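You operate a simulated robot arm through the tools that you are given. There is no shell and no other tool.

Carry out the task below with a simulated robot arm. There is one attempt and no reset: what you move stays moved.

JOB
Prove the console's red stop button on a running ring.
Fine: grey knob to ON, press RUN, push the stop button down, then pull it up again and press RESET; the display ends on READY. Where these are worked on the way, their far stop is far enough and under half their travel is too little: red stop button.

The check looks at the end state, three seconds after you hand in, the way a careful person would. Anything else that was tipped, shoved, dropped, spilled or broken makes it a failure.

ROBOT AND FRAMES
A 6-joint arm with a two-finger parallel gripper, fixed in place. Base frame: the origin is at the foot of the arm, x ahead of it, y to its left, z up. Lengths are in mm, angles in degrees, forces in N, time in s.
With the tool pointing down near the work surface it reaches from about 180 to 620 mm from the base axis. Its first joint turns from -66.0 to 66.0 degrees. Payload 2.7 kg.
The tool frame sits at the grasp point between the pads (the TCP): z along the fingers, y along the line on which they close. The tips reach 23 mm beyond it. The gripper opens to 94 mm. The fingers are 38 mm wide and 10 mm thick; the gripper's body (54 by 96 mm) begins 39 mm behind the TCP.
Orientation is that of the tool frame in the base frame, as a unit quaternion [w, x, y, z]. With the fingers straight down and closing along the base's y, the tool's x points along the base's -x, its y along +y and its z along -z.

CONTROLS
- The arm moves only by the tool apply_moves. Its argument "targets" is a list that holds one entry, the list of rows, each a list of 6 numbers: the shift along the tool's x, y, z in mm, then the turn, a rotation vector about the tool's x, y, z in degrees. In form: [[[tx, ty, tz, ax, ay, az], ...]]. A call has 1 to 20 rows; each row is the pose to reach, as a shift and turn from the pose commanded when the call began, along the tool's axes at that moment. "grip" is the gripper command, from -1 (fully open) to 1 (shut), values between in proportion, set as the call begins (left out, the last holds). Each row takes 0.2 s and may step no farther than 50 mm and 8.6 degrees from the row before; otherwise, or with a gripper value out of range, the whole call is refused. A pose out of reach is approached as far as the arm can. The call stops where the force on the tool passes 40 N (or 10 N more than at its start, if that is more) or the arm is blocked; 0.2 s more then pass. Each finger travels about 45 mm/s and halts on what it meets, pressing with about 23 N; the grip force reading is that of the motor and also rises with nothing between the fingers. The clock runs only during rows and for 0.2 s after the last one: add rows that repeat a pose to give the fingers time. It gives the time, the measured TCP pose, the force on the tool (base axes), the opening and the grip force at its end, in the units of the frame above (readings bear some noise), with the torque about the TCP (base axes, N m) and any sound that the robot's microphone picked up, and new pictures: "show" is both (left out), scene, wrist or none.
- Cameras (640 x 400 px; columns grow to the right, rows downward): "scene" is fixed at [78.7, -434.8, 1408.7]; the picture's right is [0.80, -0.60, 0.00], its down [-0.28, -0.37, -0.89] and it looks along [0.53, 0.71, -0.46] (base axes); focal length 292 px, centre (320, 200). "wrist" rides on the gripper at [87, 16, -74] in the tool frame; the picture's right is [-0.18, 0.98, 0.00], its down [-0.58, -0.11, -0.81] and it looks along [-0.79, -0.15, 0.59] (tool axes); focal length 243 px, centre (320, 200). There is no depth. A picture from a camera that has moved, and an enlarged one, comes with that camera's place and axes in the base frame and with its lens. The place of the scene camera against the robot may be out by one fixed shift of up to 18 mm in any direction.
- close_up(camera, box): a new picture of the part [left, top, right, bottom] of that camera's present view, enlarged. No time passes.
- close_job(): hands the job in; it is judged then, once.

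Places have to be worked out from the pictures, the camera data and where the tool is seen. Open the gripper and draw the arm clear of the work before you hand the job in, unless the task says otherwise.

The tools are called after "Request:" by a JSON object that holds its "op" and its "data". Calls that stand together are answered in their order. apply_moves: Moves the arm, as the interface text tells. Its arguments: {"type":"object","properties":{"targets":{"type":"array","items":{"type":"array","items":{"type":"array","items":{"type":"number"}}}},"grip":{"type":"number"},"show":{"type":"string","enum":["both","scene","wrist","none"]}},"required":["targets"]} The other tools are called the same way: close_up (camera, box) takes an enlarged picture of a part of a camera's view; close_job () hands the job in.

At the start:

```text
clock: 0.0
eef_pos: [356.8, -33.1, 1306.0]
tool_rot: [0.0, 0.0, 1.0, 0.0]
ft_force: [0.4, 1.6, -0.7]
torque: [0.02, 0.0, 0.01]
finger_gap: 94.0
grip_force: 0.0
```

scene: 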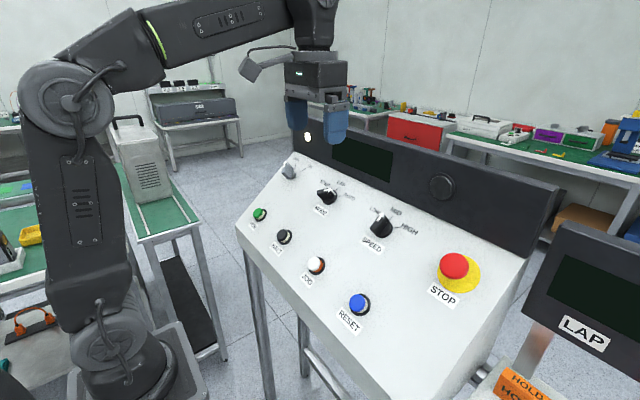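
wrist: 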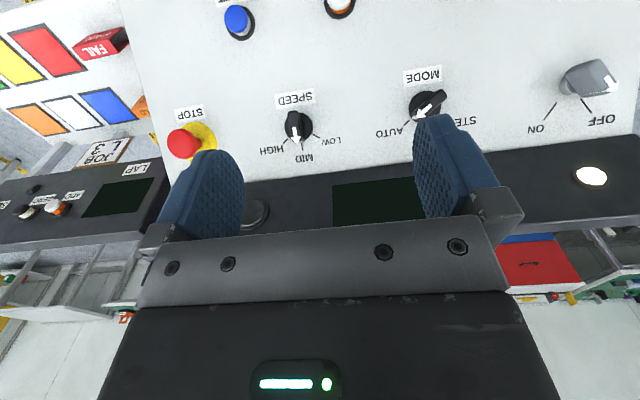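

I'll start by looking closer at the console: the pictures show a sloped panel with a grey knob, green RUN(?) button, other buttons and the red mushroom STOP.

Request:
{"op": "close_up", "data": {"camera": "scene", "box": [230, 140, 390, 240]}}

Request:
{"op": "close_up", "data": {"camera": "scene", "box": [280, 220, 520, 370]}}

Request:
{"op": "close_up", "data": {"camera": "wrist", "box": [120, 0, 640, 230]}}

Request:
{"op": "close_up", "data": {"camera": "scene", "box": [280, 110, 570, 260]}}

```text
4.00 times, centred on (310, 190) of scene
camera zoom: at [78.7, -434.8, 1408.7], right [0.8, -0.6, 0.0], down [-0.28, -0.37, -0.89], along [0.53, 0.71, -0.46], focal length 1167 px, centre (360, 240)
```

zoom: 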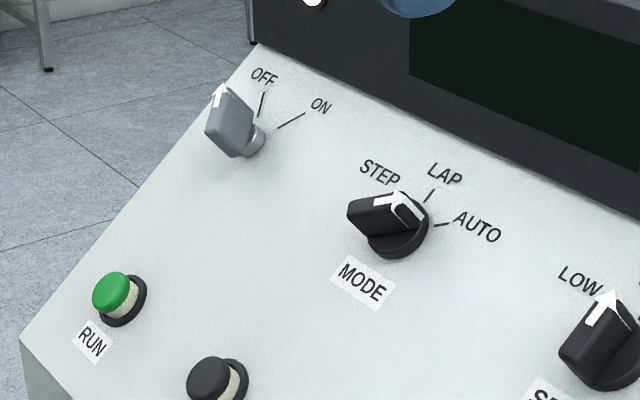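

```text
2.67 times, centred on (400, 295) of scene
camera zoom: at [78.7, -434.8, 1408.7], right [0.8, -0.6, 0.0], down [-0.28, -0.37, -0.89], along [0.53, 0.71, -0.46], focal length 778 px, centre (107, -53)
```

zoom: 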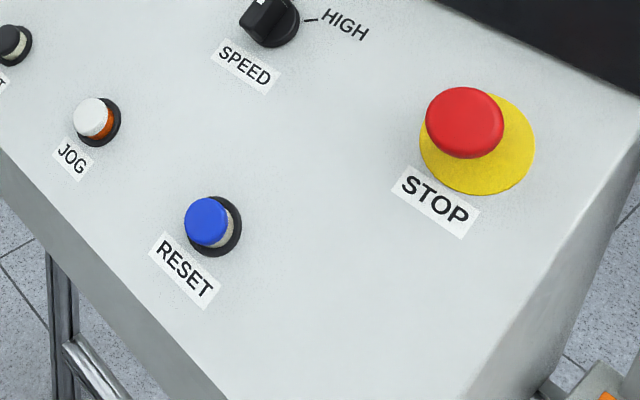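

```text
1.23 times, centred on (380, 115) of wrist
camera zoom: at [270.6, -16.2, 1380.9], right [0.18, 0.98, 0.0], down [0.58, -0.11, 0.81], along [0.79, -0.15, -0.59], focal length 299 px, centre (246, 305)
```

zoom: 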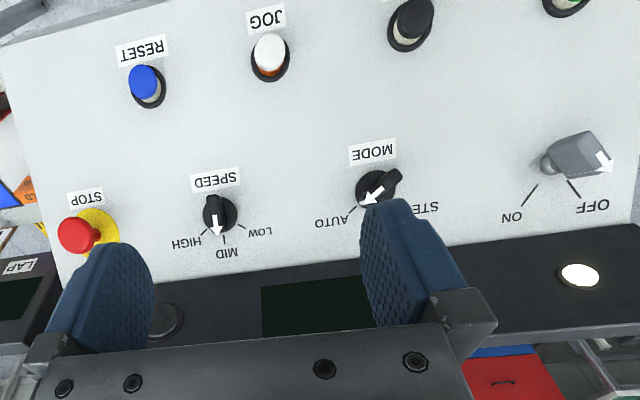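

```text
2.21 times, centred on (425, 185) of scene
camera zoom: at [78.7, -434.8, 1408.7], right [0.8, -0.6, 0.0], down [-0.28, -0.37, -0.89], along [0.53, 0.71, -0.46], focal length 644 px, centre (88, 233)
```

zoom: 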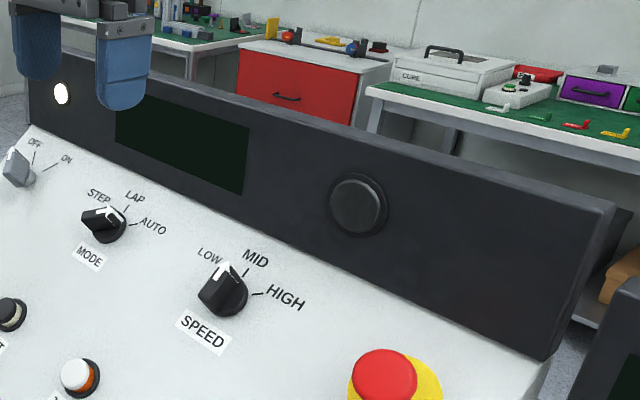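

The wrist-to-scene triangulation puts the panel roughly at x 350–500, z 950–1090, sloping about 36° up away from the arm. I tilt the tool about its y axis so it points along the panel normal, staying high, to get a square wrist view.

Request:
{"op": "apply_moves", "data": {"targets": [[[0, 0, 0, 0, -8, 0], [0, 0, 0, 0, -16, 0], [0, 0, 0, 0, -24, 0], [0, 0, 0, 0, -32, 0], [0, 0, 0, 0, -36, 0], [0, 0, 0, 0, -36, 0]]], "grip": -1}}

```text
clock: 1.4
eef_pos: [357.0, -32.8, 1305.4]
tool_rot: [0.31, 0.001, 0.951, 0.0]
ft_force: [-0.1, 0.0, -0.1]
torque: [-0.02, -0.03, 0.03]
finger_gap: 93.9
grip_force: 0.0
camera wrist: at [243.6, -16.1, 1315.5], right [0.15, 0.98, 0.11], down [-0.01, -0.11, 0.99], along [0.99, -0.15, -0.01], focal length 243 px, centre (320, 200)
```

scene: 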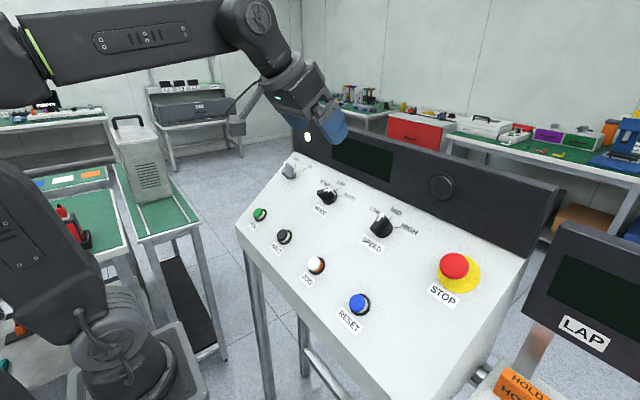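
wrist: 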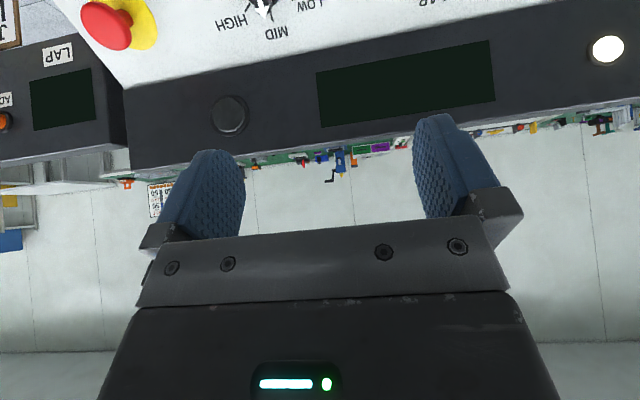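

The tool now points along the panel normal. I'll move across at a safe height to hover about 170 mm off the grey knob, estimated near (500, 275, 1065), for a better look.

Request:
{"op": "apply_moves", "data": {"targets": [[[3, 44, 15, 0, 0, 0], [7, 88, 30, 0, 0, 0], [11, 132, 45, 0, 0, 0], [14, 176, 60, 0, 0, 0], [18, 220, 75, 0, 0, 0], [22, 264, 90, 0, 0, 0], [25, 308, 108, 0, 0, 0], [25, 308, 108, 0, 0, 0]]], "grip": -1}}

```text
clock: 3.2
eef_pos: [401.1, 274.6, 1201.5]
tool_rot: [0.31, 0.001, 0.951, 0.0]
ft_force: [0.1, 0.7, 0.5]
torque: [0.03, -0.02, 0.01]
finger_gap: 94.3
grip_force: 0.0
camera wrist: at [286.3, 292.2, 1212.6], right [0.15, 0.98, 0.11], down [0.0, -0.11, 0.99], along [0.99, -0.15, -0.01], focal length 243 px, centre (320, 200)
```

scene: 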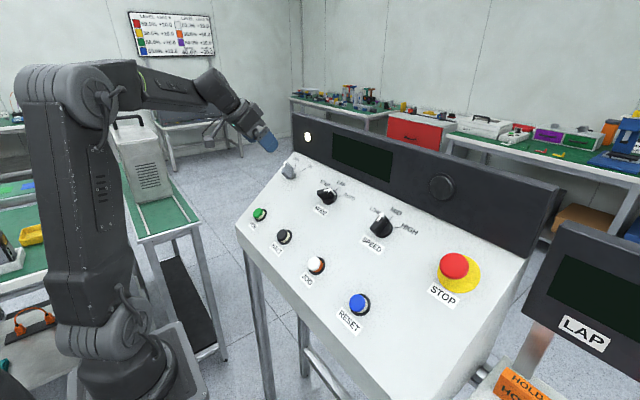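
wrist: 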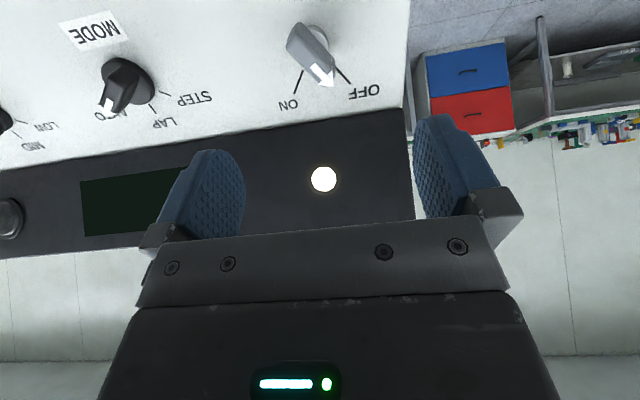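

Request:
{"op": "close_up", "data": {"camera": "wrist", "box": [230, 0, 420, 118]}}

Request:
{"op": "close_up", "data": {"camera": "wrist", "box": [0, 0, 400, 200]}}

```text
3.37 times, centred on (325, 59) of wrist
camera zoom: at [286.3, 292.2, 1212.6], right [0.15, 0.98, 0.11], down [0.0, -0.11, 0.99], along [0.99, -0.15, -0.01], focal length 817 px, centre (303, 675)
```

zoom: 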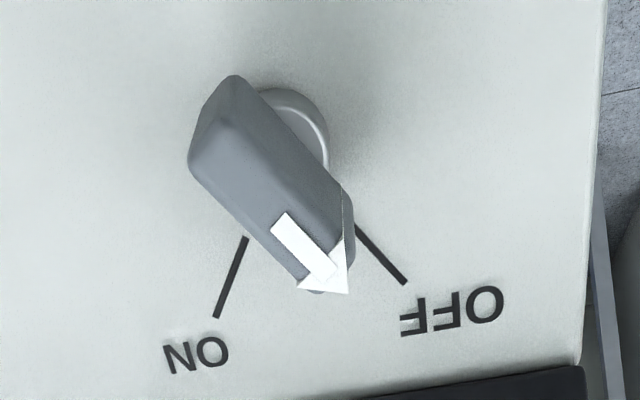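

```text
1.60 times, centred on (200, 100) of wrist
camera zoom: at [286.3, 292.2, 1212.6], right [0.15, 0.98, 0.11], down [0.0, -0.11, 0.99], along [0.99, -0.15, -0.01], focal length 388 px, centre (512, 360)
```

zoom: 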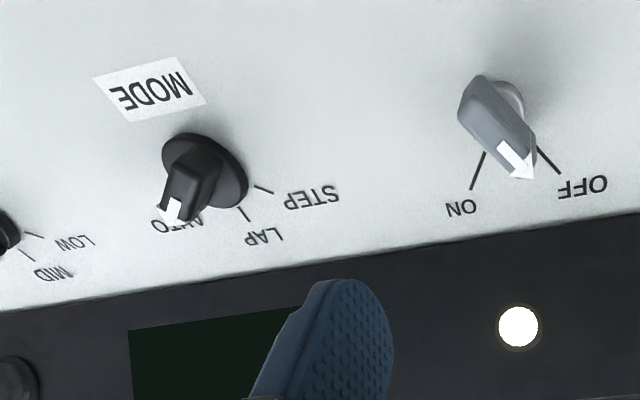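

The grey knob is at OFF (arrow parallel to the OFF tick), its base triangulates to about (495, 272, 1070) and the console rows run along base y. I'll tip the tool back to vertical and draw back to see knob and RUN squarely and pin down the panel slope.

Request:
{"op": "apply_moves", "data": {"targets": [[[20, 0, -15, 0, 8, 0], [40, 0, -30, 0, 16, 0], [60, 0, -44, 0, 24, 0], [82, 0, -59, 0, 32, 0], [82, 0, -59, 0, 36, 0], [82, 0, -59, 0, 36, 0]]], "grip": -1}}

Request:
{"op": "close_up", "data": {"camera": "wrist", "box": [160, 0, 480, 200]}}

```text
clock: 4.6
eef_pos: [299.9, 275.4, 1203.7]
tool_rot: [-0.001, 0.0, 1.0, 0.0]
ft_force: [0.6, -0.2, 0.0]
torque: [0.0, -0.03, 0.01]
finger_gap: 94.0
grip_force: 0.1
camera wrist: at [212.8, 292.1, 1278.2], right [0.18, 0.98, 0.0], down [0.58, -0.11, 0.81], along [0.79, -0.15, -0.59], focal length 243 px, centre (320, 200)
```

scene: 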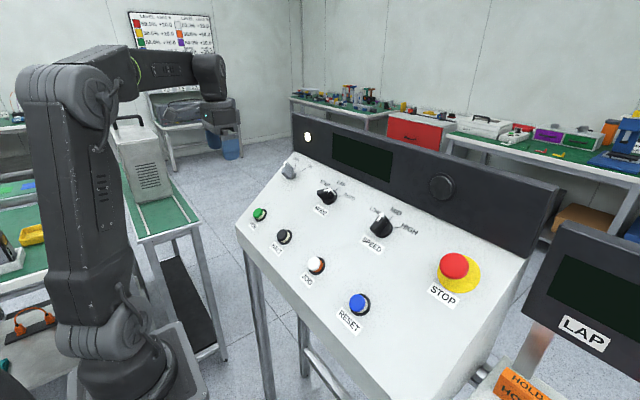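
wrist: 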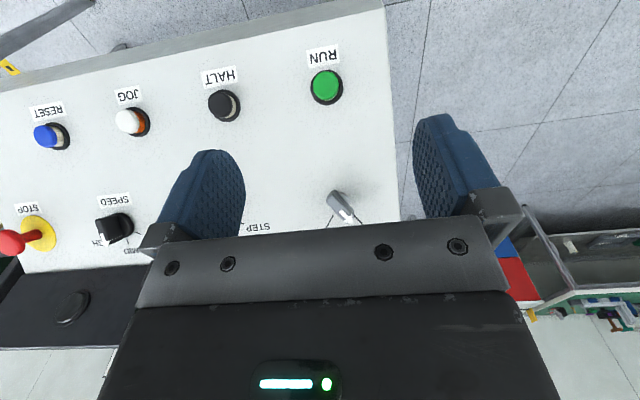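

```text
2.00 times, centred on (320, 100) of wrist
camera zoom: at [212.8, 292.1, 1278.2], right [0.18, 0.98, 0.0], down [0.58, -0.11, 0.81], along [0.79, -0.15, -0.59], focal length 485 px, centre (320, 400)
```

zoom: 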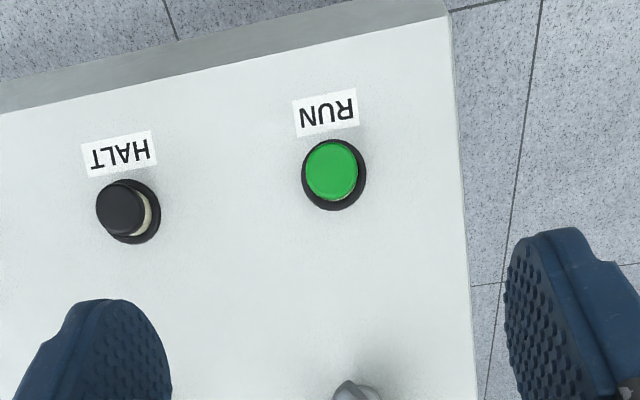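

W4 view gives consistent positions: panel slope ≈ 42°, RUN at (377, 271, 976), RESET at (378, −153, 977), knob base (487, 271.5, 1075), STOP base near (487, −250, 1075). I move to 120 mm above the knob along the panel normal with a 42° tilt.

Request:
{"op": "apply_moves", "data": {"targets": [[[-18, -1, 6, 0, -7, 0], [-36, -1, 13, 0, -14, 0], [-54, -2, 19, 0, -21, 0], [-72, -3, 26, 0, -28, 0], [-90, -3, 32, 0, -35, 0], [-107, -4, 39, 0, -42, 0], [-107, -4, 39, 0, -42, 0]]], "grip": -1}}

Request:
{"op": "close_up", "data": {"camera": "wrist", "box": [200, 0, 440, 150]}}

```text
clock: 6.2
eef_pos: [406.4, 271.2, 1164.4]
tool_rot: [0.359, 0.0, 0.933, 0.0]
ft_force: [0.6, 0.1, -0.5]
torque: [-0.03, 0.03, 0.0]
finger_gap: 93.9
grip_force: 0.0
camera wrist: at [292.3, 287.8, 1161.7], right [0.14, 0.98, 0.12], down [-0.11, -0.11, 0.99], along [0.98, -0.15, 0.09], focal length 243 px, centre (320, 200)
```

scene: 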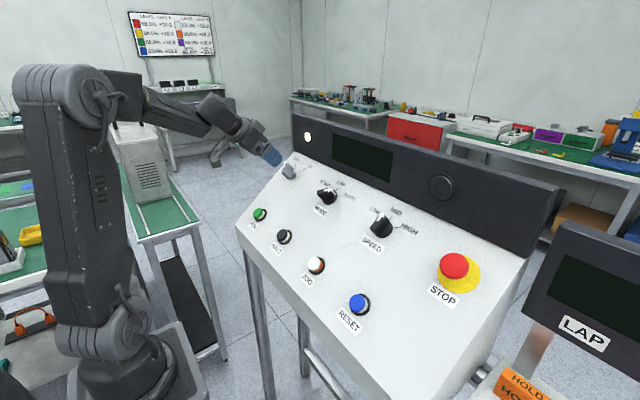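
wrist: 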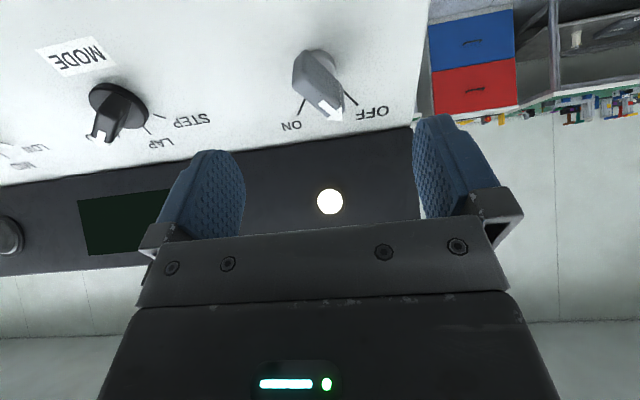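

```text
2.67 times, centred on (320, 75) of wrist
camera zoom: at [292.3, 287.8, 1161.7], right [0.14, 0.98, 0.12], down [-0.11, -0.11, 0.99], along [0.98, -0.15, 0.09], focal length 647 px, centre (320, 533)
```

zoom: 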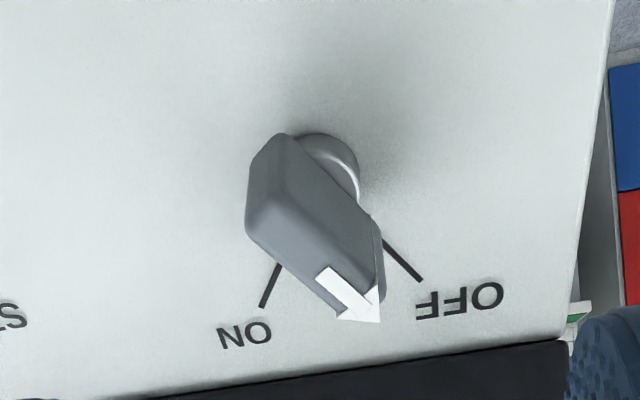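

The knob axis lines up with the tool axis (predicted pixel (320,65), seen (322,62)). I turn the tool −34° about its own axis so the fingers straddle the handle's flat sides at OFF, and narrow the opening.

Request:
{"op": "apply_moves", "data": {"targets": [[[0, 0, 0, 0, 0, -7], [0, 0, 0, 0, 0, -14], [0, 0, 0, 0, 0, -21], [0, 0, 0, 0, 0, -28], [0, 0, 0, 0, 0, -34], [0, 0, 0, 0, 0, -34]]], "grip": -0.2}}

Request:
{"op": "close_up", "data": {"camera": "wrist", "box": [160, 0, 480, 200]}}

```text
clock: 7.6
eef_pos: [405.7, 270.5, 1164.6]
tool_rot: [0.343, -0.274, 0.892, -0.106]
ft_force: [0.3, -0.2, -0.6]
torque: [0.0, -0.02, 0.04]
finger_gap: 56.5
grip_force: 0.2
camera wrist: at [296.5, 236.1, 1166.0], right [-0.3, 0.92, -0.27], down [-0.14, 0.24, 0.96], along [0.95, 0.32, 0.06], focal length 243 px, centre (320, 200)
```

scene: 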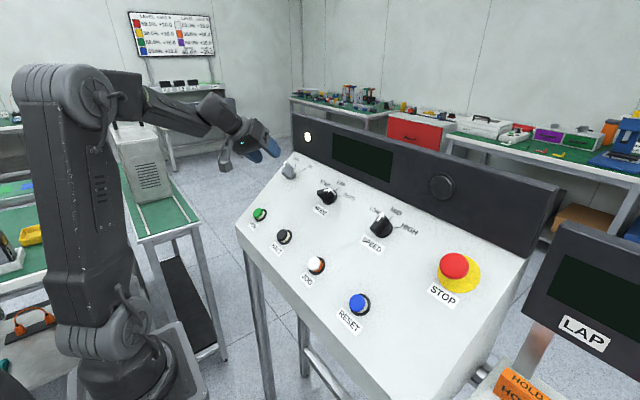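
wrist: 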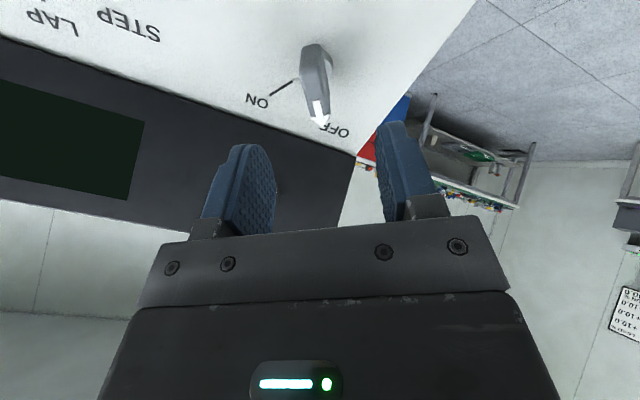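

```text
2.00 times, centred on (320, 100) of wrist
camera zoom: at [296.5, 236.1, 1166.0], right [-0.3, 0.92, -0.27], down [-0.14, 0.24, 0.96], along [0.95, 0.32, 0.06], focal length 485 px, centre (320, 400)
```

zoom: 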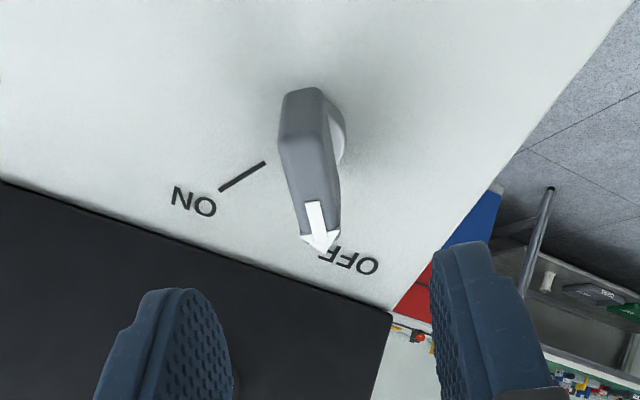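

The handle now lies nearly along the finger plane, about 2–3 mm toward tool −y and 2–3° off. I correct that slightly and descend toward the knob, stopping with the tips about 18 mm from the panel.

Request:
{"op": "apply_moves", "data": {"targets": [[[0, -2.5, 0, 0, 0, 2.5], [0, -2.5, 25, 0, 0, 2.5], [0, -2.5, 50, 0, 0, 2.5], [0, -2.5, 70, 0, 0, 2.5], [0, -2.5, 80, 0, 0, 2.5], [0, -2.5, 80, 0, 0, 2.5]]]}}

Request:
{"op": "close_up", "data": {"camera": "wrist", "box": [160, 0, 480, 200]}}

Request:
{"op": "close_up", "data": {"camera": "scene", "box": [210, 100, 370, 200]}}

```text
clock: 9.0
eef_pos: [460.6, 270.0, 1106.3]
tool_rot: [0.344, -0.254, 0.899, -0.097]
ft_force: [0.0, -0.6, 0.0]
torque: [-0.02, -0.01, 0.01]
finger_gap: 56.4
grip_force: 0.0
camera wrist: at [350.5, 238.1, 1106.8], right [-0.26, 0.93, -0.24], down [-0.13, 0.21, 0.97], along [0.96, 0.29, 0.07], focal length 243 px, centre (320, 200)
```

scene: 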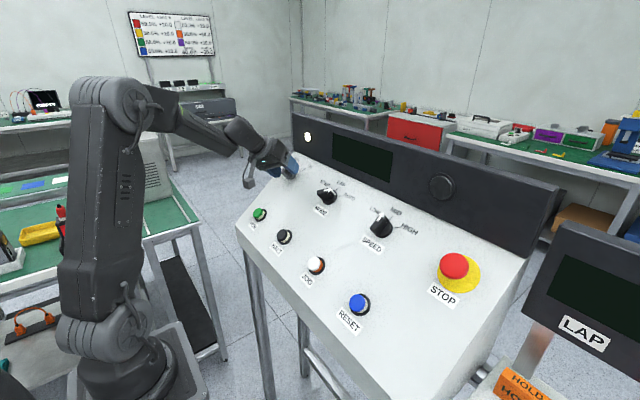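
wrist: 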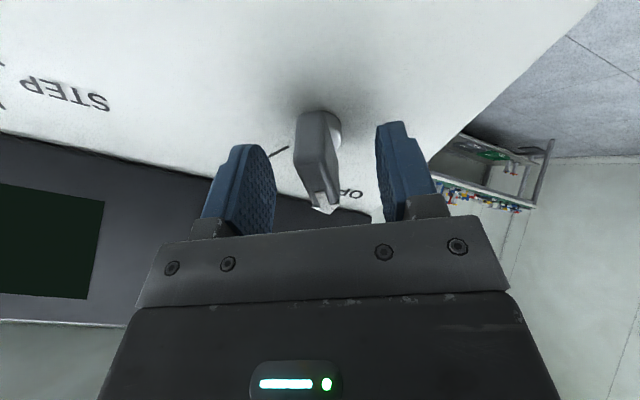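

```text
2.00 times, centred on (320, 100) of wrist
camera zoom: at [350.5, 238.1, 1106.8], right [-0.26, 0.93, -0.24], down [-0.13, 0.21, 0.97], along [0.96, 0.29, 0.07], focal length 485 px, centre (320, 400)
```

zoom: 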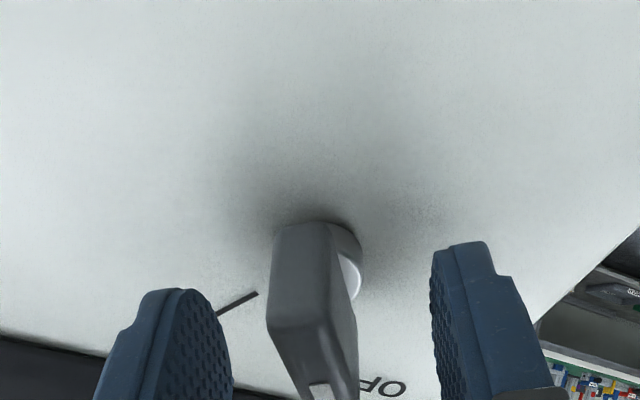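

```text
4.00 times, centred on (290, 150) of scene
camera zoom: at [78.7, -434.8, 1408.7], right [0.8, -0.6, 0.0], down [-0.28, -0.37, -0.89], along [0.53, 0.71, -0.46], focal length 1167 px, centre (440, 400)
```

zoom: 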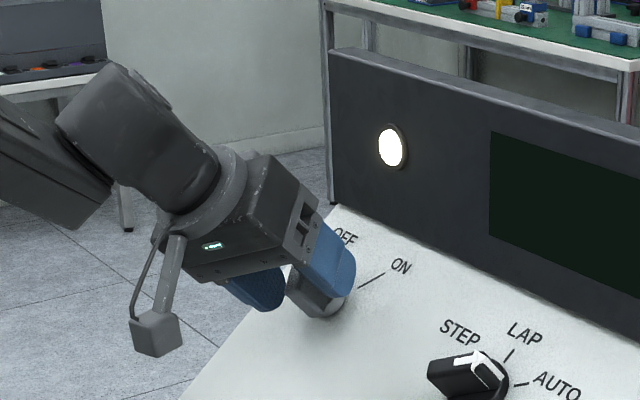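

The fingers straddle the handle with some clearance on both sides. I go 7 mm deeper and then close gently on it.

Request:
{"op": "apply_moves", "data": {"targets": [[[0, 0, 4, 0, 0, 0], [0, 0, 7, 0, 0, 0], [0, 0, 7, 0, 0, 0]]], "show": "none"}}

Request:
{"op": "apply_moves", "data": {"targets": [[[0, 0, 0, 0, 0, 0], [0, 0, 0, 0, 0, 0], [0, 0, 0, 0, 0, 0], [0, 0, 0, 0, 0, 0], [0, 0, 0, 0, 0, 0]]], "grip": 1}}

Request:
{"op": "close_up", "data": {"camera": "wrist", "box": [160, 0, 480, 200]}}

```text
clock: 9.8
eef_pos: [466.4, 269.4, 1100.9]
tool_rot: [0.345, -0.254, 0.899, -0.097]
ft_force: [0.3, -0.2, 0.2]
torque: [0.0, -0.02, 0.01]
finger_gap: 56.2
grip_force: 0.0
```

```text
clock: 11.0
eef_pos: [466.2, 267.7, 1101.6]
tool_rot: [0.345, -0.253, 0.899, -0.097]
ft_force: [2.9, -6.3, 3.1]
torque: [0.7, 1.23, 0.57]
finger_gap: 15.4
grip_force: 45.2
camera wrist: at [354.9, 237.3, 1101.9], right [-0.26, 0.93, -0.24], down [-0.13, 0.21, 0.97], along [0.96, 0.29, 0.06], focal length 243 px, centre (320, 200)
```

scene: 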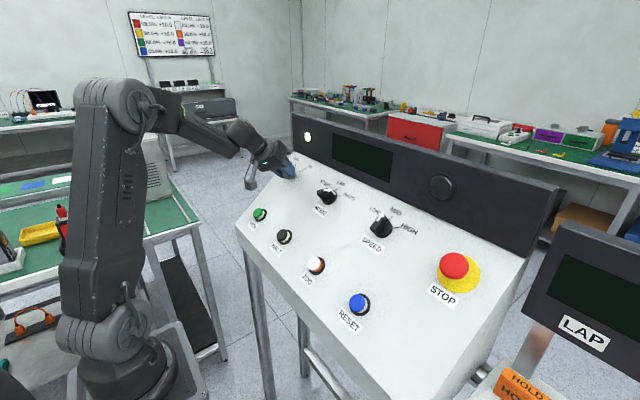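
wrist: 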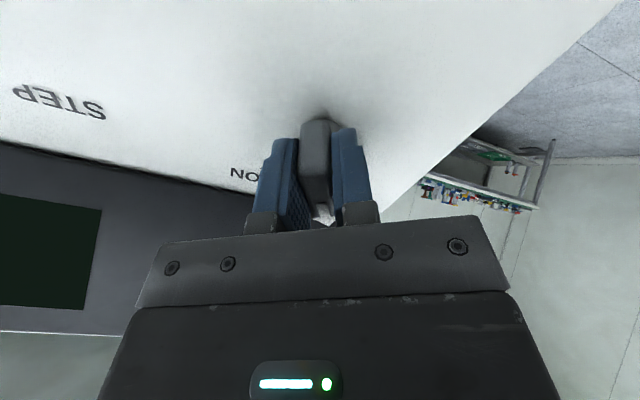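

```text
2.00 times, centred on (320, 100) of wrist
camera zoom: at [354.9, 237.3, 1101.9], right [-0.26, 0.93, -0.24], down [-0.13, 0.21, 0.97], along [0.96, 0.29, 0.06], focal length 485 px, centre (320, 400)
```

zoom: 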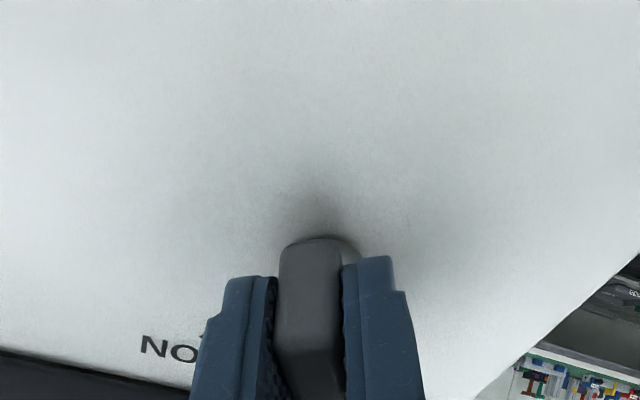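

The handle is gripped at 15.4 mm with only a few newtons of side load toward tool −y. I shift 2 mm that way to relieve it and start turning +35° toward ON, watching forces.

Request:
{"op": "apply_moves", "data": {"targets": [[[0, -1.8, 0, 0, 0, 0], [0, -1.8, 0, 0, 0, 5], [0, -1.8, 0, 0, 0, 11], [0, -1.8, 0, 0, 0, 17], [0, -1.8, 0, 0, 0, 23], [0, -1.8, 0, 0, 0, 29], [0, -1.8, 0, 0, 0, 35], [0, -1.8, 0, 0, 0, 35]]]}}

```text
clock: 12.8
eef_pos: [465.0, 270.5, 1101.3]
tool_rot: [0.358, 0.027, 0.933, 0.012]
ft_force: [-7.5, 24.9, -11.0]
torque: [-0.58, -0.92, -0.4]
finger_gap: 14.7
grip_force: 45.0
camera wrist: at [352.4, 291.5, 1099.4], right [0.18, 0.97, 0.16], down [-0.11, -0.14, 0.98], along [0.98, -0.19, 0.08], focal length 243 px, centre (320, 200)
```

scene: 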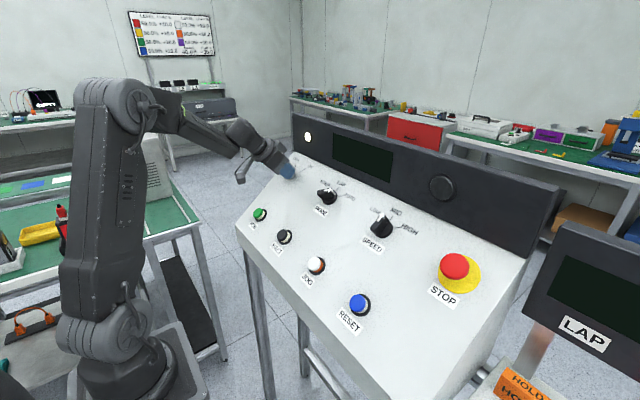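
wrist: 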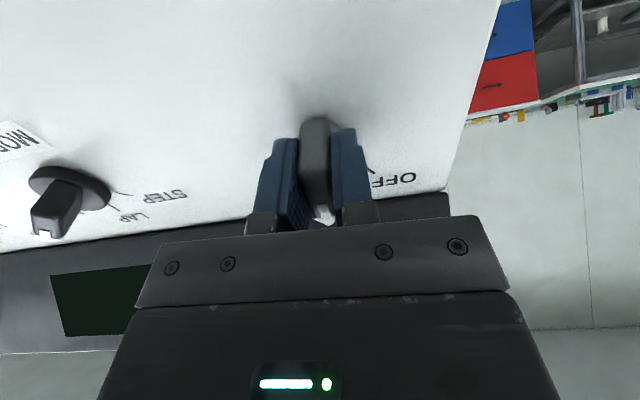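

The handle has turned about 35° with ~28 N side load because the knob's axis sits a few mm upslope of my TCP. I compensate by shifting toward +y while turning the remaining ~31°.

Request:
{"op": "apply_moves", "data": {"targets": [[[0.5, 2.6, 0, 0, 0, 0], [0.5, 3.2, 0, 0, 0, 6], [0.5, 3.8, 0, 0, 0, 12], [0.5, 4.4, 0, 0, 0, 18], [0.5, 5.1, 0, 0, 0, 24], [0.5, 5.8, 0, 0, 0, 31], [0.5, 5.8, 0, 0, 0, 31]]]}}

Request:
{"op": "close_up", "data": {"camera": "wrist", "box": [160, 0, 480, 200]}}

Request:
{"op": "close_up", "data": {"camera": "scene", "box": [210, 100, 450, 250]}}

```text
clock: 14.4
eef_pos: [465.5, 270.6, 1102.3]
tool_rot: [0.342, 0.28, 0.891, 0.103]
ft_force: [-12.9, -7.2, -2.9]
torque: [-1.53, -0.19, -1.36]
finger_gap: 15.1
grip_force: 45.1
camera wrist: at [370.6, 334.9, 1115.4], right [0.53, 0.7, 0.47], down [-0.23, -0.42, 0.88], along [0.81, -0.58, -0.06], focal length 243 px, centre (320, 200)
```

scene: 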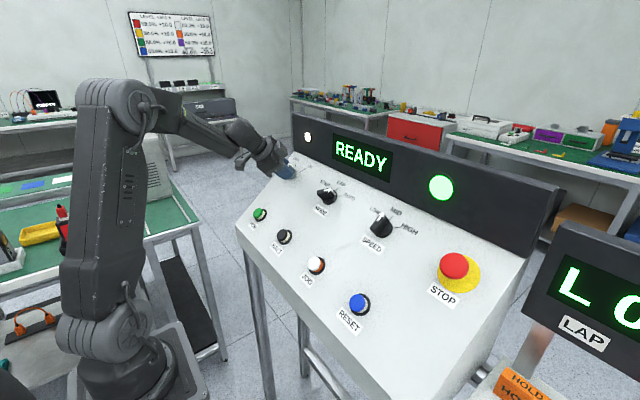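
wrist: 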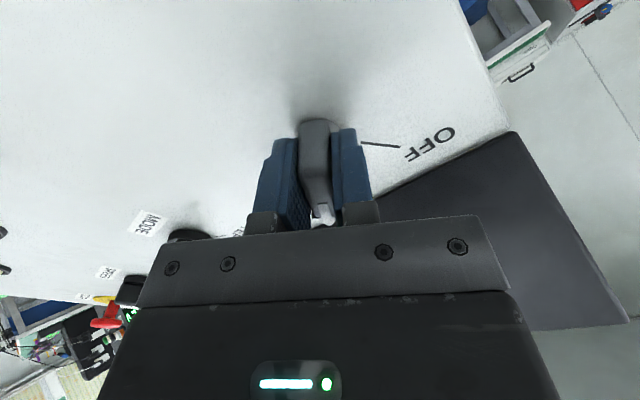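

```text
2.00 times, centred on (320, 100) of wrist
camera zoom: at [370.6, 334.9, 1115.4], right [0.53, 0.7, 0.47], down [-0.23, -0.42, 0.88], along [0.81, -0.58, -0.06], focal length 485 px, centre (320, 400)
```

zoom: 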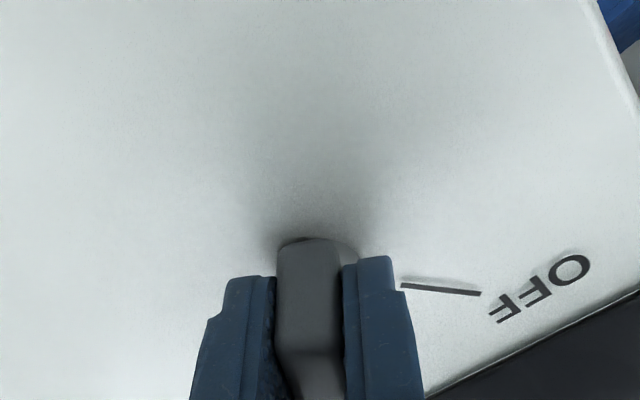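

```text
2.67 times, centred on (330, 175) of scene
camera zoom: at [78.3, -435.0, 1408.7], right [0.8, -0.6, 0.0], down [-0.28, -0.37, -0.89], along [0.53, 0.71, -0.46], focal length 778 px, centre (293, 267)
```

zoom: 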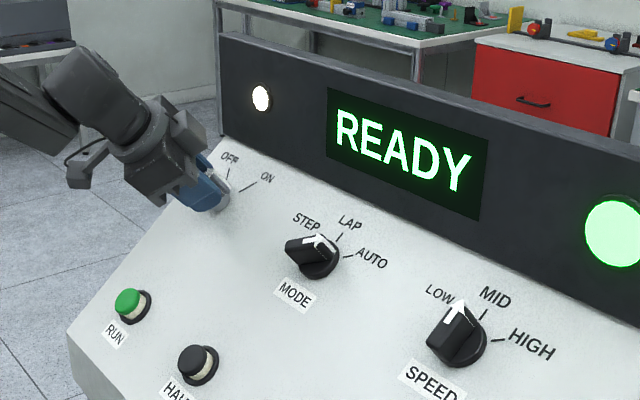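

The display lit up with READY and the lamp is green, so the knob is at ON. I open the fingers and back straight out along the tool axis.

Request:
{"op": "apply_moves", "data": {"targets": [[[0, 0, 0, 0, 0, 0], [0, 0, 0, 0, 0, 0], [0, 0, 0, 0, 0, 0], [0, 0, 0, 0, 0, 0]]], "grip": -0.2, "show": "none"}}

Request:
{"op": "apply_moves", "data": {"targets": [[[0, 0, -15, 0, 0, 0], [0, 0, -40, 0, 0, 0], [0, 0, -70, 0, 0, 0], [0, 0, -95, 0, 0, 0], [0, 0, -95, 0, 0, 0]]]}}

Request:
{"op": "close_up", "data": {"camera": "scene", "box": [230, 120, 550, 320]}}

Request:
{"op": "close_up", "data": {"camera": "wrist", "box": [160, 0, 480, 200]}}

```text
clock: 15.4
eef_pos: [466.3, 272.3, 1101.8]
tool_rot: [0.343, 0.277, 0.891, 0.106]
ft_force: [0.1, 0.6, 0.8]
torque: [-0.02, 0.0, 0.01]
finger_gap: 56.5
grip_force: 0.1
```

```text
clock: 16.6
eef_pos: [404.3, 273.4, 1173.2]
tool_rot: [0.343, 0.276, 0.891, 0.106]
ft_force: [-0.6, 1.2, 0.6]
torque: [0.01, -0.02, 0.01]
finger_gap: 56.2
grip_force: 0.0
camera wrist: at [306.8, 335.7, 1186.7], right [0.53, 0.71, 0.47], down [-0.23, -0.42, 0.88], along [0.82, -0.57, -0.06], focal length 243 px, centre (320, 200)
```

scene: 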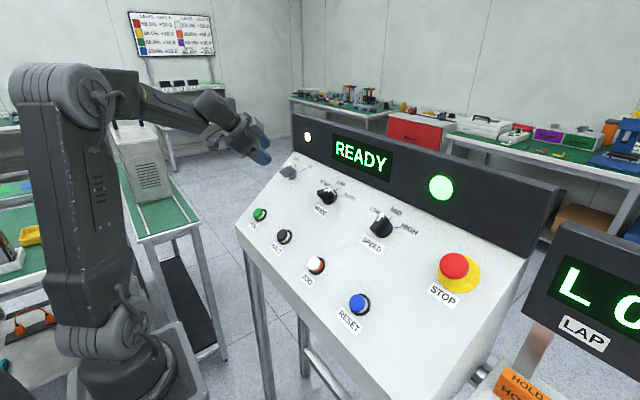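
wrist: 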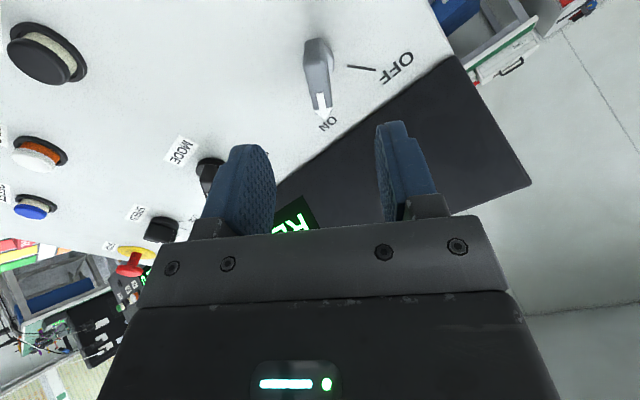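

```text
2.00 times, centred on (390, 220) of scene
camera zoom: at [78.7, -434.8, 1408.7], right [0.8, -0.6, 0.0], down [-0.28, -0.37, -0.89], along [0.53, 0.71, -0.46], focal length 584 px, centre (180, 160)
```

zoom: 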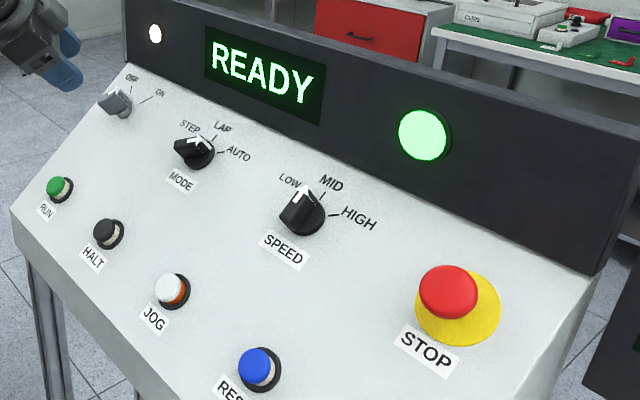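

```text
2.00 times, centred on (320, 100) of wrist
camera zoom: at [306.8, 335.7, 1186.7], right [0.53, 0.71, 0.47], down [-0.23, -0.42, 0.88], along [0.82, -0.57, -0.06], focal length 485 px, centre (320, 400)
```

zoom: 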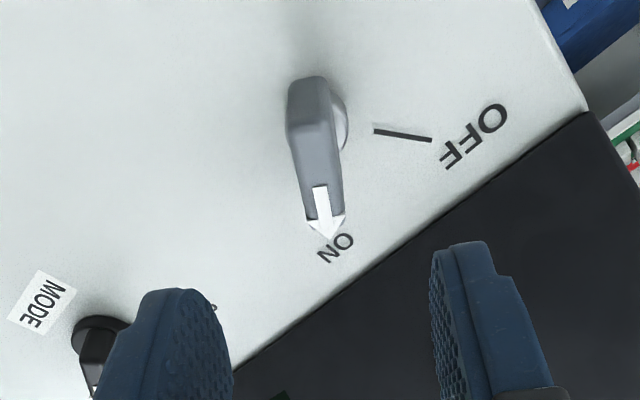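

Knob points squarely at ON and READY is shown. I turn the tool back to square, close the fingers, and slide downslope to hover over RUN.

Request:
{"op": "apply_moves", "data": {"targets": [[[0, 0, 0, 0, 0, -7], [0, 0, 0, 0, 0, -14], [0, 0, 0, 0, 0, -21], [0, 0, 0, 0, 0, -28], [0, 0, 0, 0, 0, -34.5], [0, 0, 0, 0, 0, -34.5]]], "grip": 1, "show": "none"}}

Request:
{"op": "apply_moves", "data": {"targets": [[[38, 0, 0, 0, 0, 0], [76, -1, 0, 0, 0, 0], [114, -2, 0, 0, 0, 0], [150, -2, 0, 0, 0, 0], [150, -2, 0, 0, 0, 0]]]}}

Request:
{"op": "close_up", "data": {"camera": "wrist", "box": [160, 0, 480, 200]}}

```text
clock: 18.0
eef_pos: [403.2, 272.4, 1171.1]
tool_rot: [0.359, -0.001, 0.934, -0.001]
ft_force: [0.0, 0.5, -0.2]
torque: [0.02, 0.0, -0.02]
finger_gap: 0.0
grip_force: 23.3
```

```text
clock: 19.2
eef_pos: [292.1, 271.1, 1072.1]
tool_rot: [0.358, 0.0, 0.934, 0.001]
ft_force: [-0.5, -0.4, 0.3]
torque: [-0.01, -0.01, 0.02]
finger_gap: 0.0
grip_force: 23.1
camera wrist: at [177.5, 287.4, 1069.3], right [0.14, 0.98, 0.12], down [-0.11, -0.11, 0.99], along [0.98, -0.15, 0.09], focal length 243 px, centre (320, 200)
```

scene: 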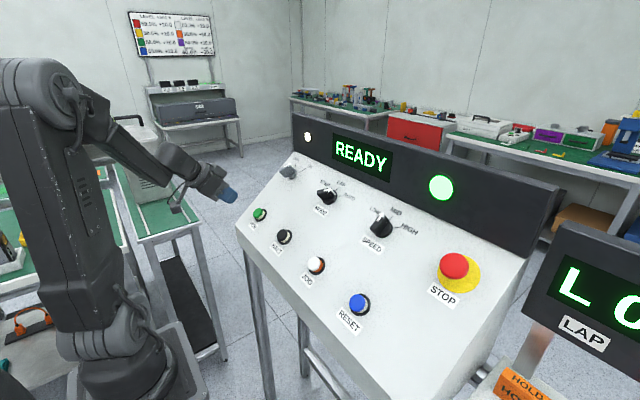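
wrist: 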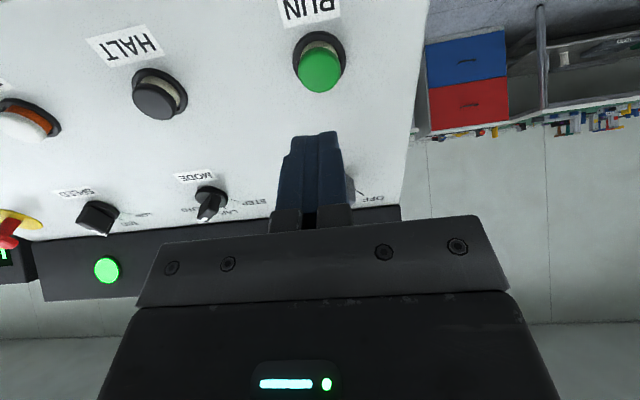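

```text
2.00 times, centred on (320, 100) of wrist
camera zoom: at [177.5, 287.4, 1069.3], right [0.14, 0.98, 0.12], down [-0.11, -0.11, 0.99], along [0.98, -0.15, 0.09], focal length 485 px, centre (320, 400)
```

zoom: 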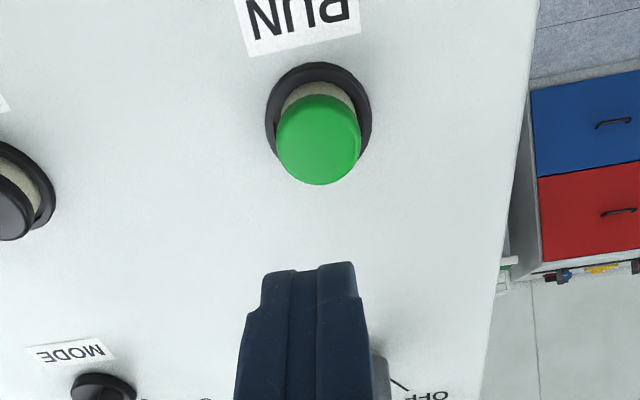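

RUN is centred laterally; it appears about 3 mm further downslope than the tool axis. I correct this and descend with closed fingers, slowing near the expected contact.

Request:
{"op": "apply_moves", "data": {"targets": [[[3, 0, 25, 0, 0, 0], [3, 0, 50, 0, 0, 0], [3, 0, 68, 0, 0, 0], [3, 0, 76, 0, 0, 0], [3, 0, 79, 0, 0, 0], [3, 0, 82, 0, 0, 0], [3, 0, 84, 0, 0, 0], [3, 0, 86, 0, 0, 0], [3, 0, 88, 0, 0, 0]]]}}

Request:
{"op": "close_up", "data": {"camera": "wrist", "box": [160, 0, 480, 200]}}

Request:
{"op": "close_up", "data": {"camera": "scene", "box": [210, 120, 450, 270]}}

```text
clock: 21.2
eef_pos: [349.9, 271.9, 1005.0]
tool_rot: [0.357, 0.001, 0.934, 0.0]
ft_force: [-1.1, 0.0, 1.2]
torque: [-0.02, 0.02, 0.02]
finger_gap: 0.1
grip_force: 22.9
heard: click
camera wrist: at [234.2, 288.0, 1001.8], right [0.14, 0.98, 0.12], down [-0.11, -0.11, 0.99], along [0.98, -0.15, 0.09], focal length 243 px, centre (320, 200)
```

scene: 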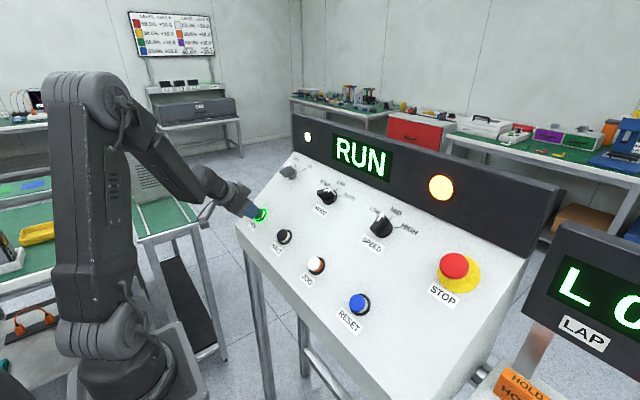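
wrist: 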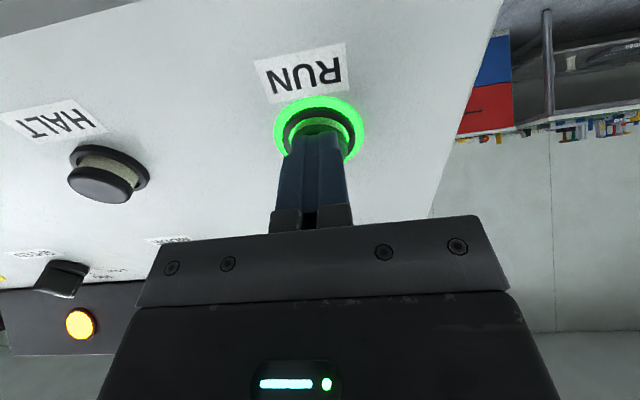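

```text
2.00 times, centred on (320, 100) of wrist
camera zoom: at [234.2, 288.0, 1001.8], right [0.14, 0.98, 0.12], down [-0.11, -0.11, 0.99], along [0.98, -0.15, 0.09], focal length 485 px, centre (320, 400)
```

zoom: 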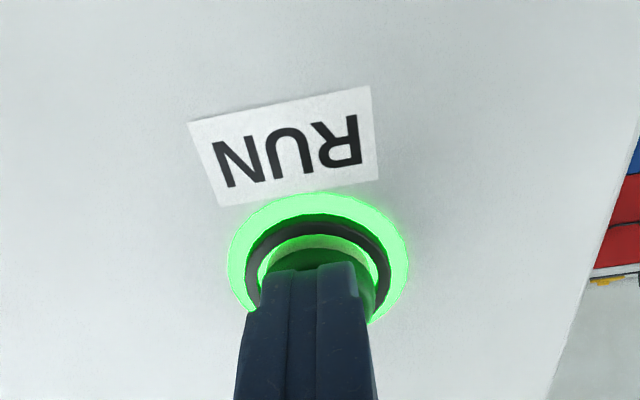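

```text
2.67 times, centred on (330, 195) of scene
camera zoom: at [78.6, -434.8, 1408.7], right [0.8, -0.6, 0.0], down [-0.28, -0.37, -0.89], along [0.53, 0.71, -0.46], focal length 778 px, centre (293, 213)
```

zoom: 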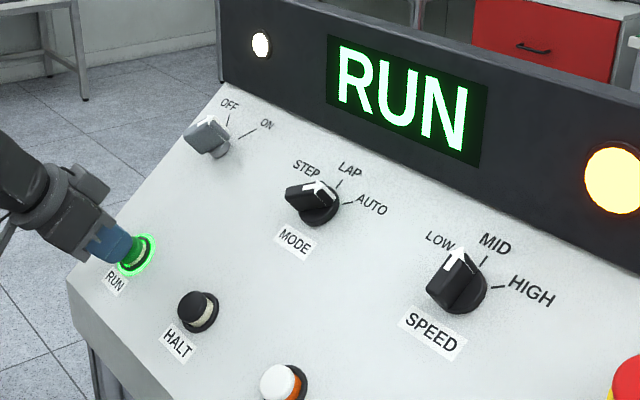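

RUN registered with a click: display shows RUN and the lamp is amber. I retract and travel across at safe height to hover about 150 mm off the STOP mushroom.

Request:
{"op": "apply_moves", "data": {"targets": [[[0, 0, -20, 0, 0, 0], [0, 0, -55, 0, 0, 0], [0, 0, -85, 0, 0, 0], [-12, -43, -87, 0, 0, 0], [-25, -87, -89, 0, 0, 0], [-37, -130, -91, 0, 0, 0], [-50, -173, -93, 0, 0, 0], [-62, -217, -96, 0, 0, 0], [-74, -260, -98, 0, 0, 0], [-87, -303, -100, 0, 0, 0], [-99, -347, -102, 0, 0, 0], [-112, -390, -104, 0, 0, 0], [-124, -433, -106, 0, 0, 0], [-136, -477, -108, 0, 0, 0], [-149, -520, -110, 0, 0, 0], [-149, -520, -110, 0, 0, 0]]]}}

Request:
{"op": "close_up", "data": {"camera": "wrist", "box": [160, 0, 480, 200]}}

Request:
{"op": "close_up", "data": {"camera": "scene", "box": [350, 180, 590, 330]}}

```text
clock: 24.6
eef_pos: [385.3, -249.5, 1185.9]
tool_rot: [0.358, 0.0, 0.934, 0.0]
ft_force: [0.9, 0.9, 0.3]
torque: [0.01, 0.04, 0.02]
finger_gap: 0.0
grip_force: 23.0
camera wrist: at [270.2, -232.9, 1184.0], right [0.14, 0.98, 0.12], down [-0.11, -0.11, 0.99], along [0.98, -0.15, 0.09], focal length 243 px, centre (320, 200)
```

scene: 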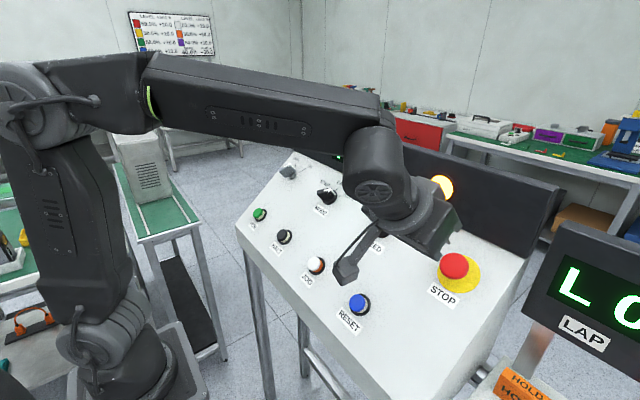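
wrist: 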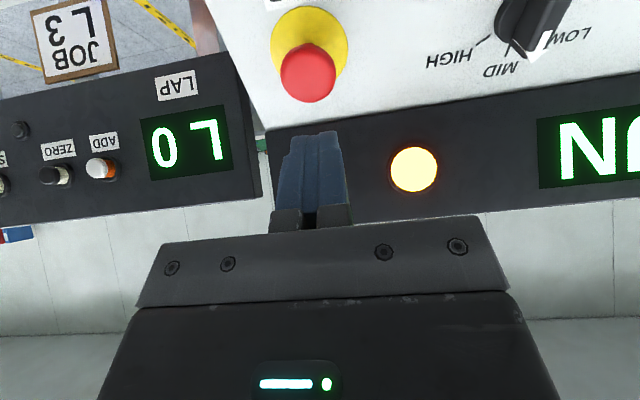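

```text
2.00 times, centred on (320, 100) of wrist
camera zoom: at [270.2, -232.9, 1184.0], right [0.14, 0.98, 0.12], down [-0.11, -0.11, 0.99], along [0.98, -0.15, 0.09], focal length 485 px, centre (320, 400)
```

zoom: 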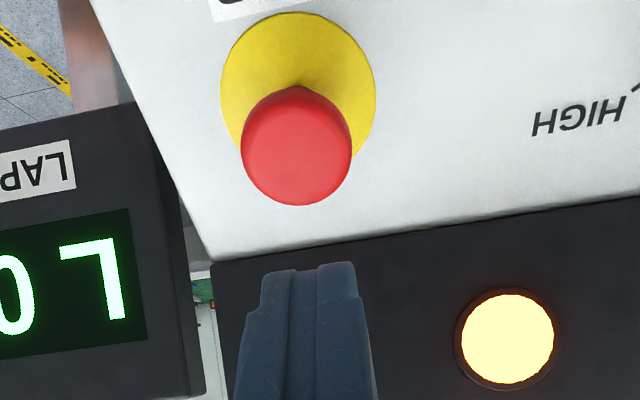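

```text
2.67 times, centred on (470, 255) of scene
camera zoom: at [78.7, -434.9, 1408.7], right [0.8, -0.6, 0.0], down [-0.28, -0.37, -0.89], along [0.53, 0.71, -0.46], focal length 778 px, centre (-80, 53)
```

zoom: 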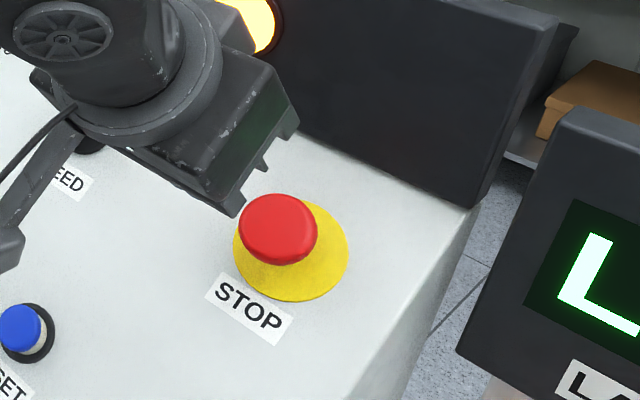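

STOP's yellow disc centre is about 9 mm to −y and ~2 mm downslope of the tool axis; the mushroom head is ~41 mm across with its top ~45 mm off the panel. I correct and descend part way to check alignment.

Request:
{"op": "apply_moves", "data": {"targets": [[[2, -9.5, 10, 0, 0, 0], [2, -9.5, 30, 0, 0, 0], [2, -9.5, 50, 0, 0, 0], [2, -9.5, 50, 0, 0, 0]]]}}

Request:
{"op": "close_up", "data": {"camera": "wrist", "box": [160, 0, 480, 200]}}

Request:
{"op": "close_up", "data": {"camera": "scene", "box": [350, 180, 590, 330]}}

```text
clock: 25.6
eef_pos: [416.7, -258.2, 1148.1]
tool_rot: [0.359, 0.0, 0.933, 0.0]
ft_force: [-0.1, -0.8, 0.2]
torque: [-0.01, -0.02, -0.03]
finger_gap: 0.1
grip_force: 23.0
camera wrist: at [302.8, -241.6, 1145.4], right [0.14, 0.98, 0.12], down [-0.11, -0.11, 0.99], along [0.98, -0.15, 0.09], focal length 243 px, centre (320, 200)
```

scene: 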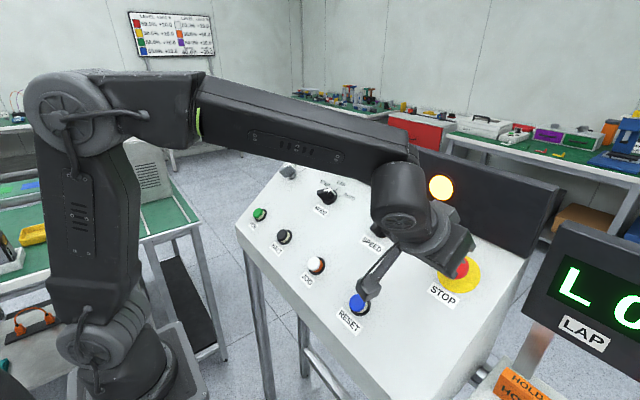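
wrist: 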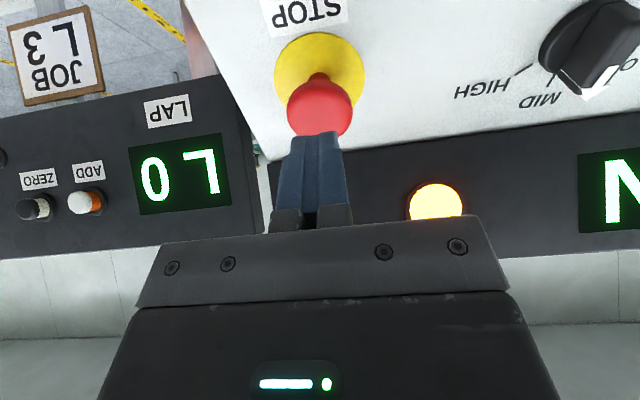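

```text
2.00 times, centred on (320, 100) of wrist
camera zoom: at [302.8, -241.6, 1145.4], right [0.14, 0.98, 0.12], down [-0.11, -0.11, 0.99], along [0.98, -0.15, 0.09], focal length 485 px, centre (320, 400)
```

zoom: 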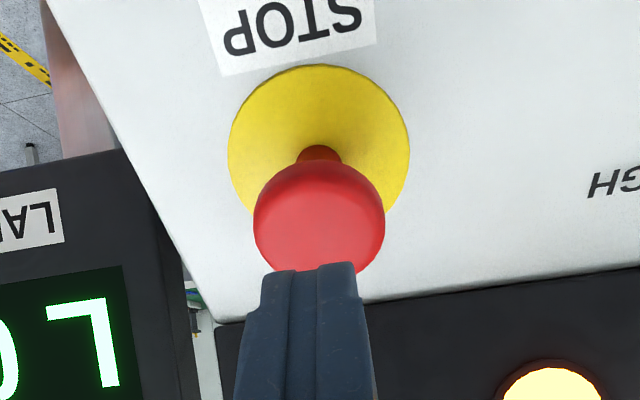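

```text
2.67 times, centred on (470, 255) of scene
camera zoom: at [78.7, -434.8, 1408.7], right [0.8, -0.6, 0.0], down [-0.28, -0.37, -0.89], along [0.53, 0.71, -0.46], focal length 778 px, centre (-80, 53)
```

zoom: 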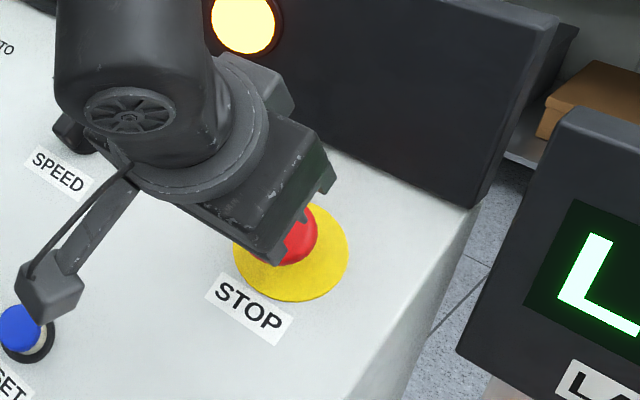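

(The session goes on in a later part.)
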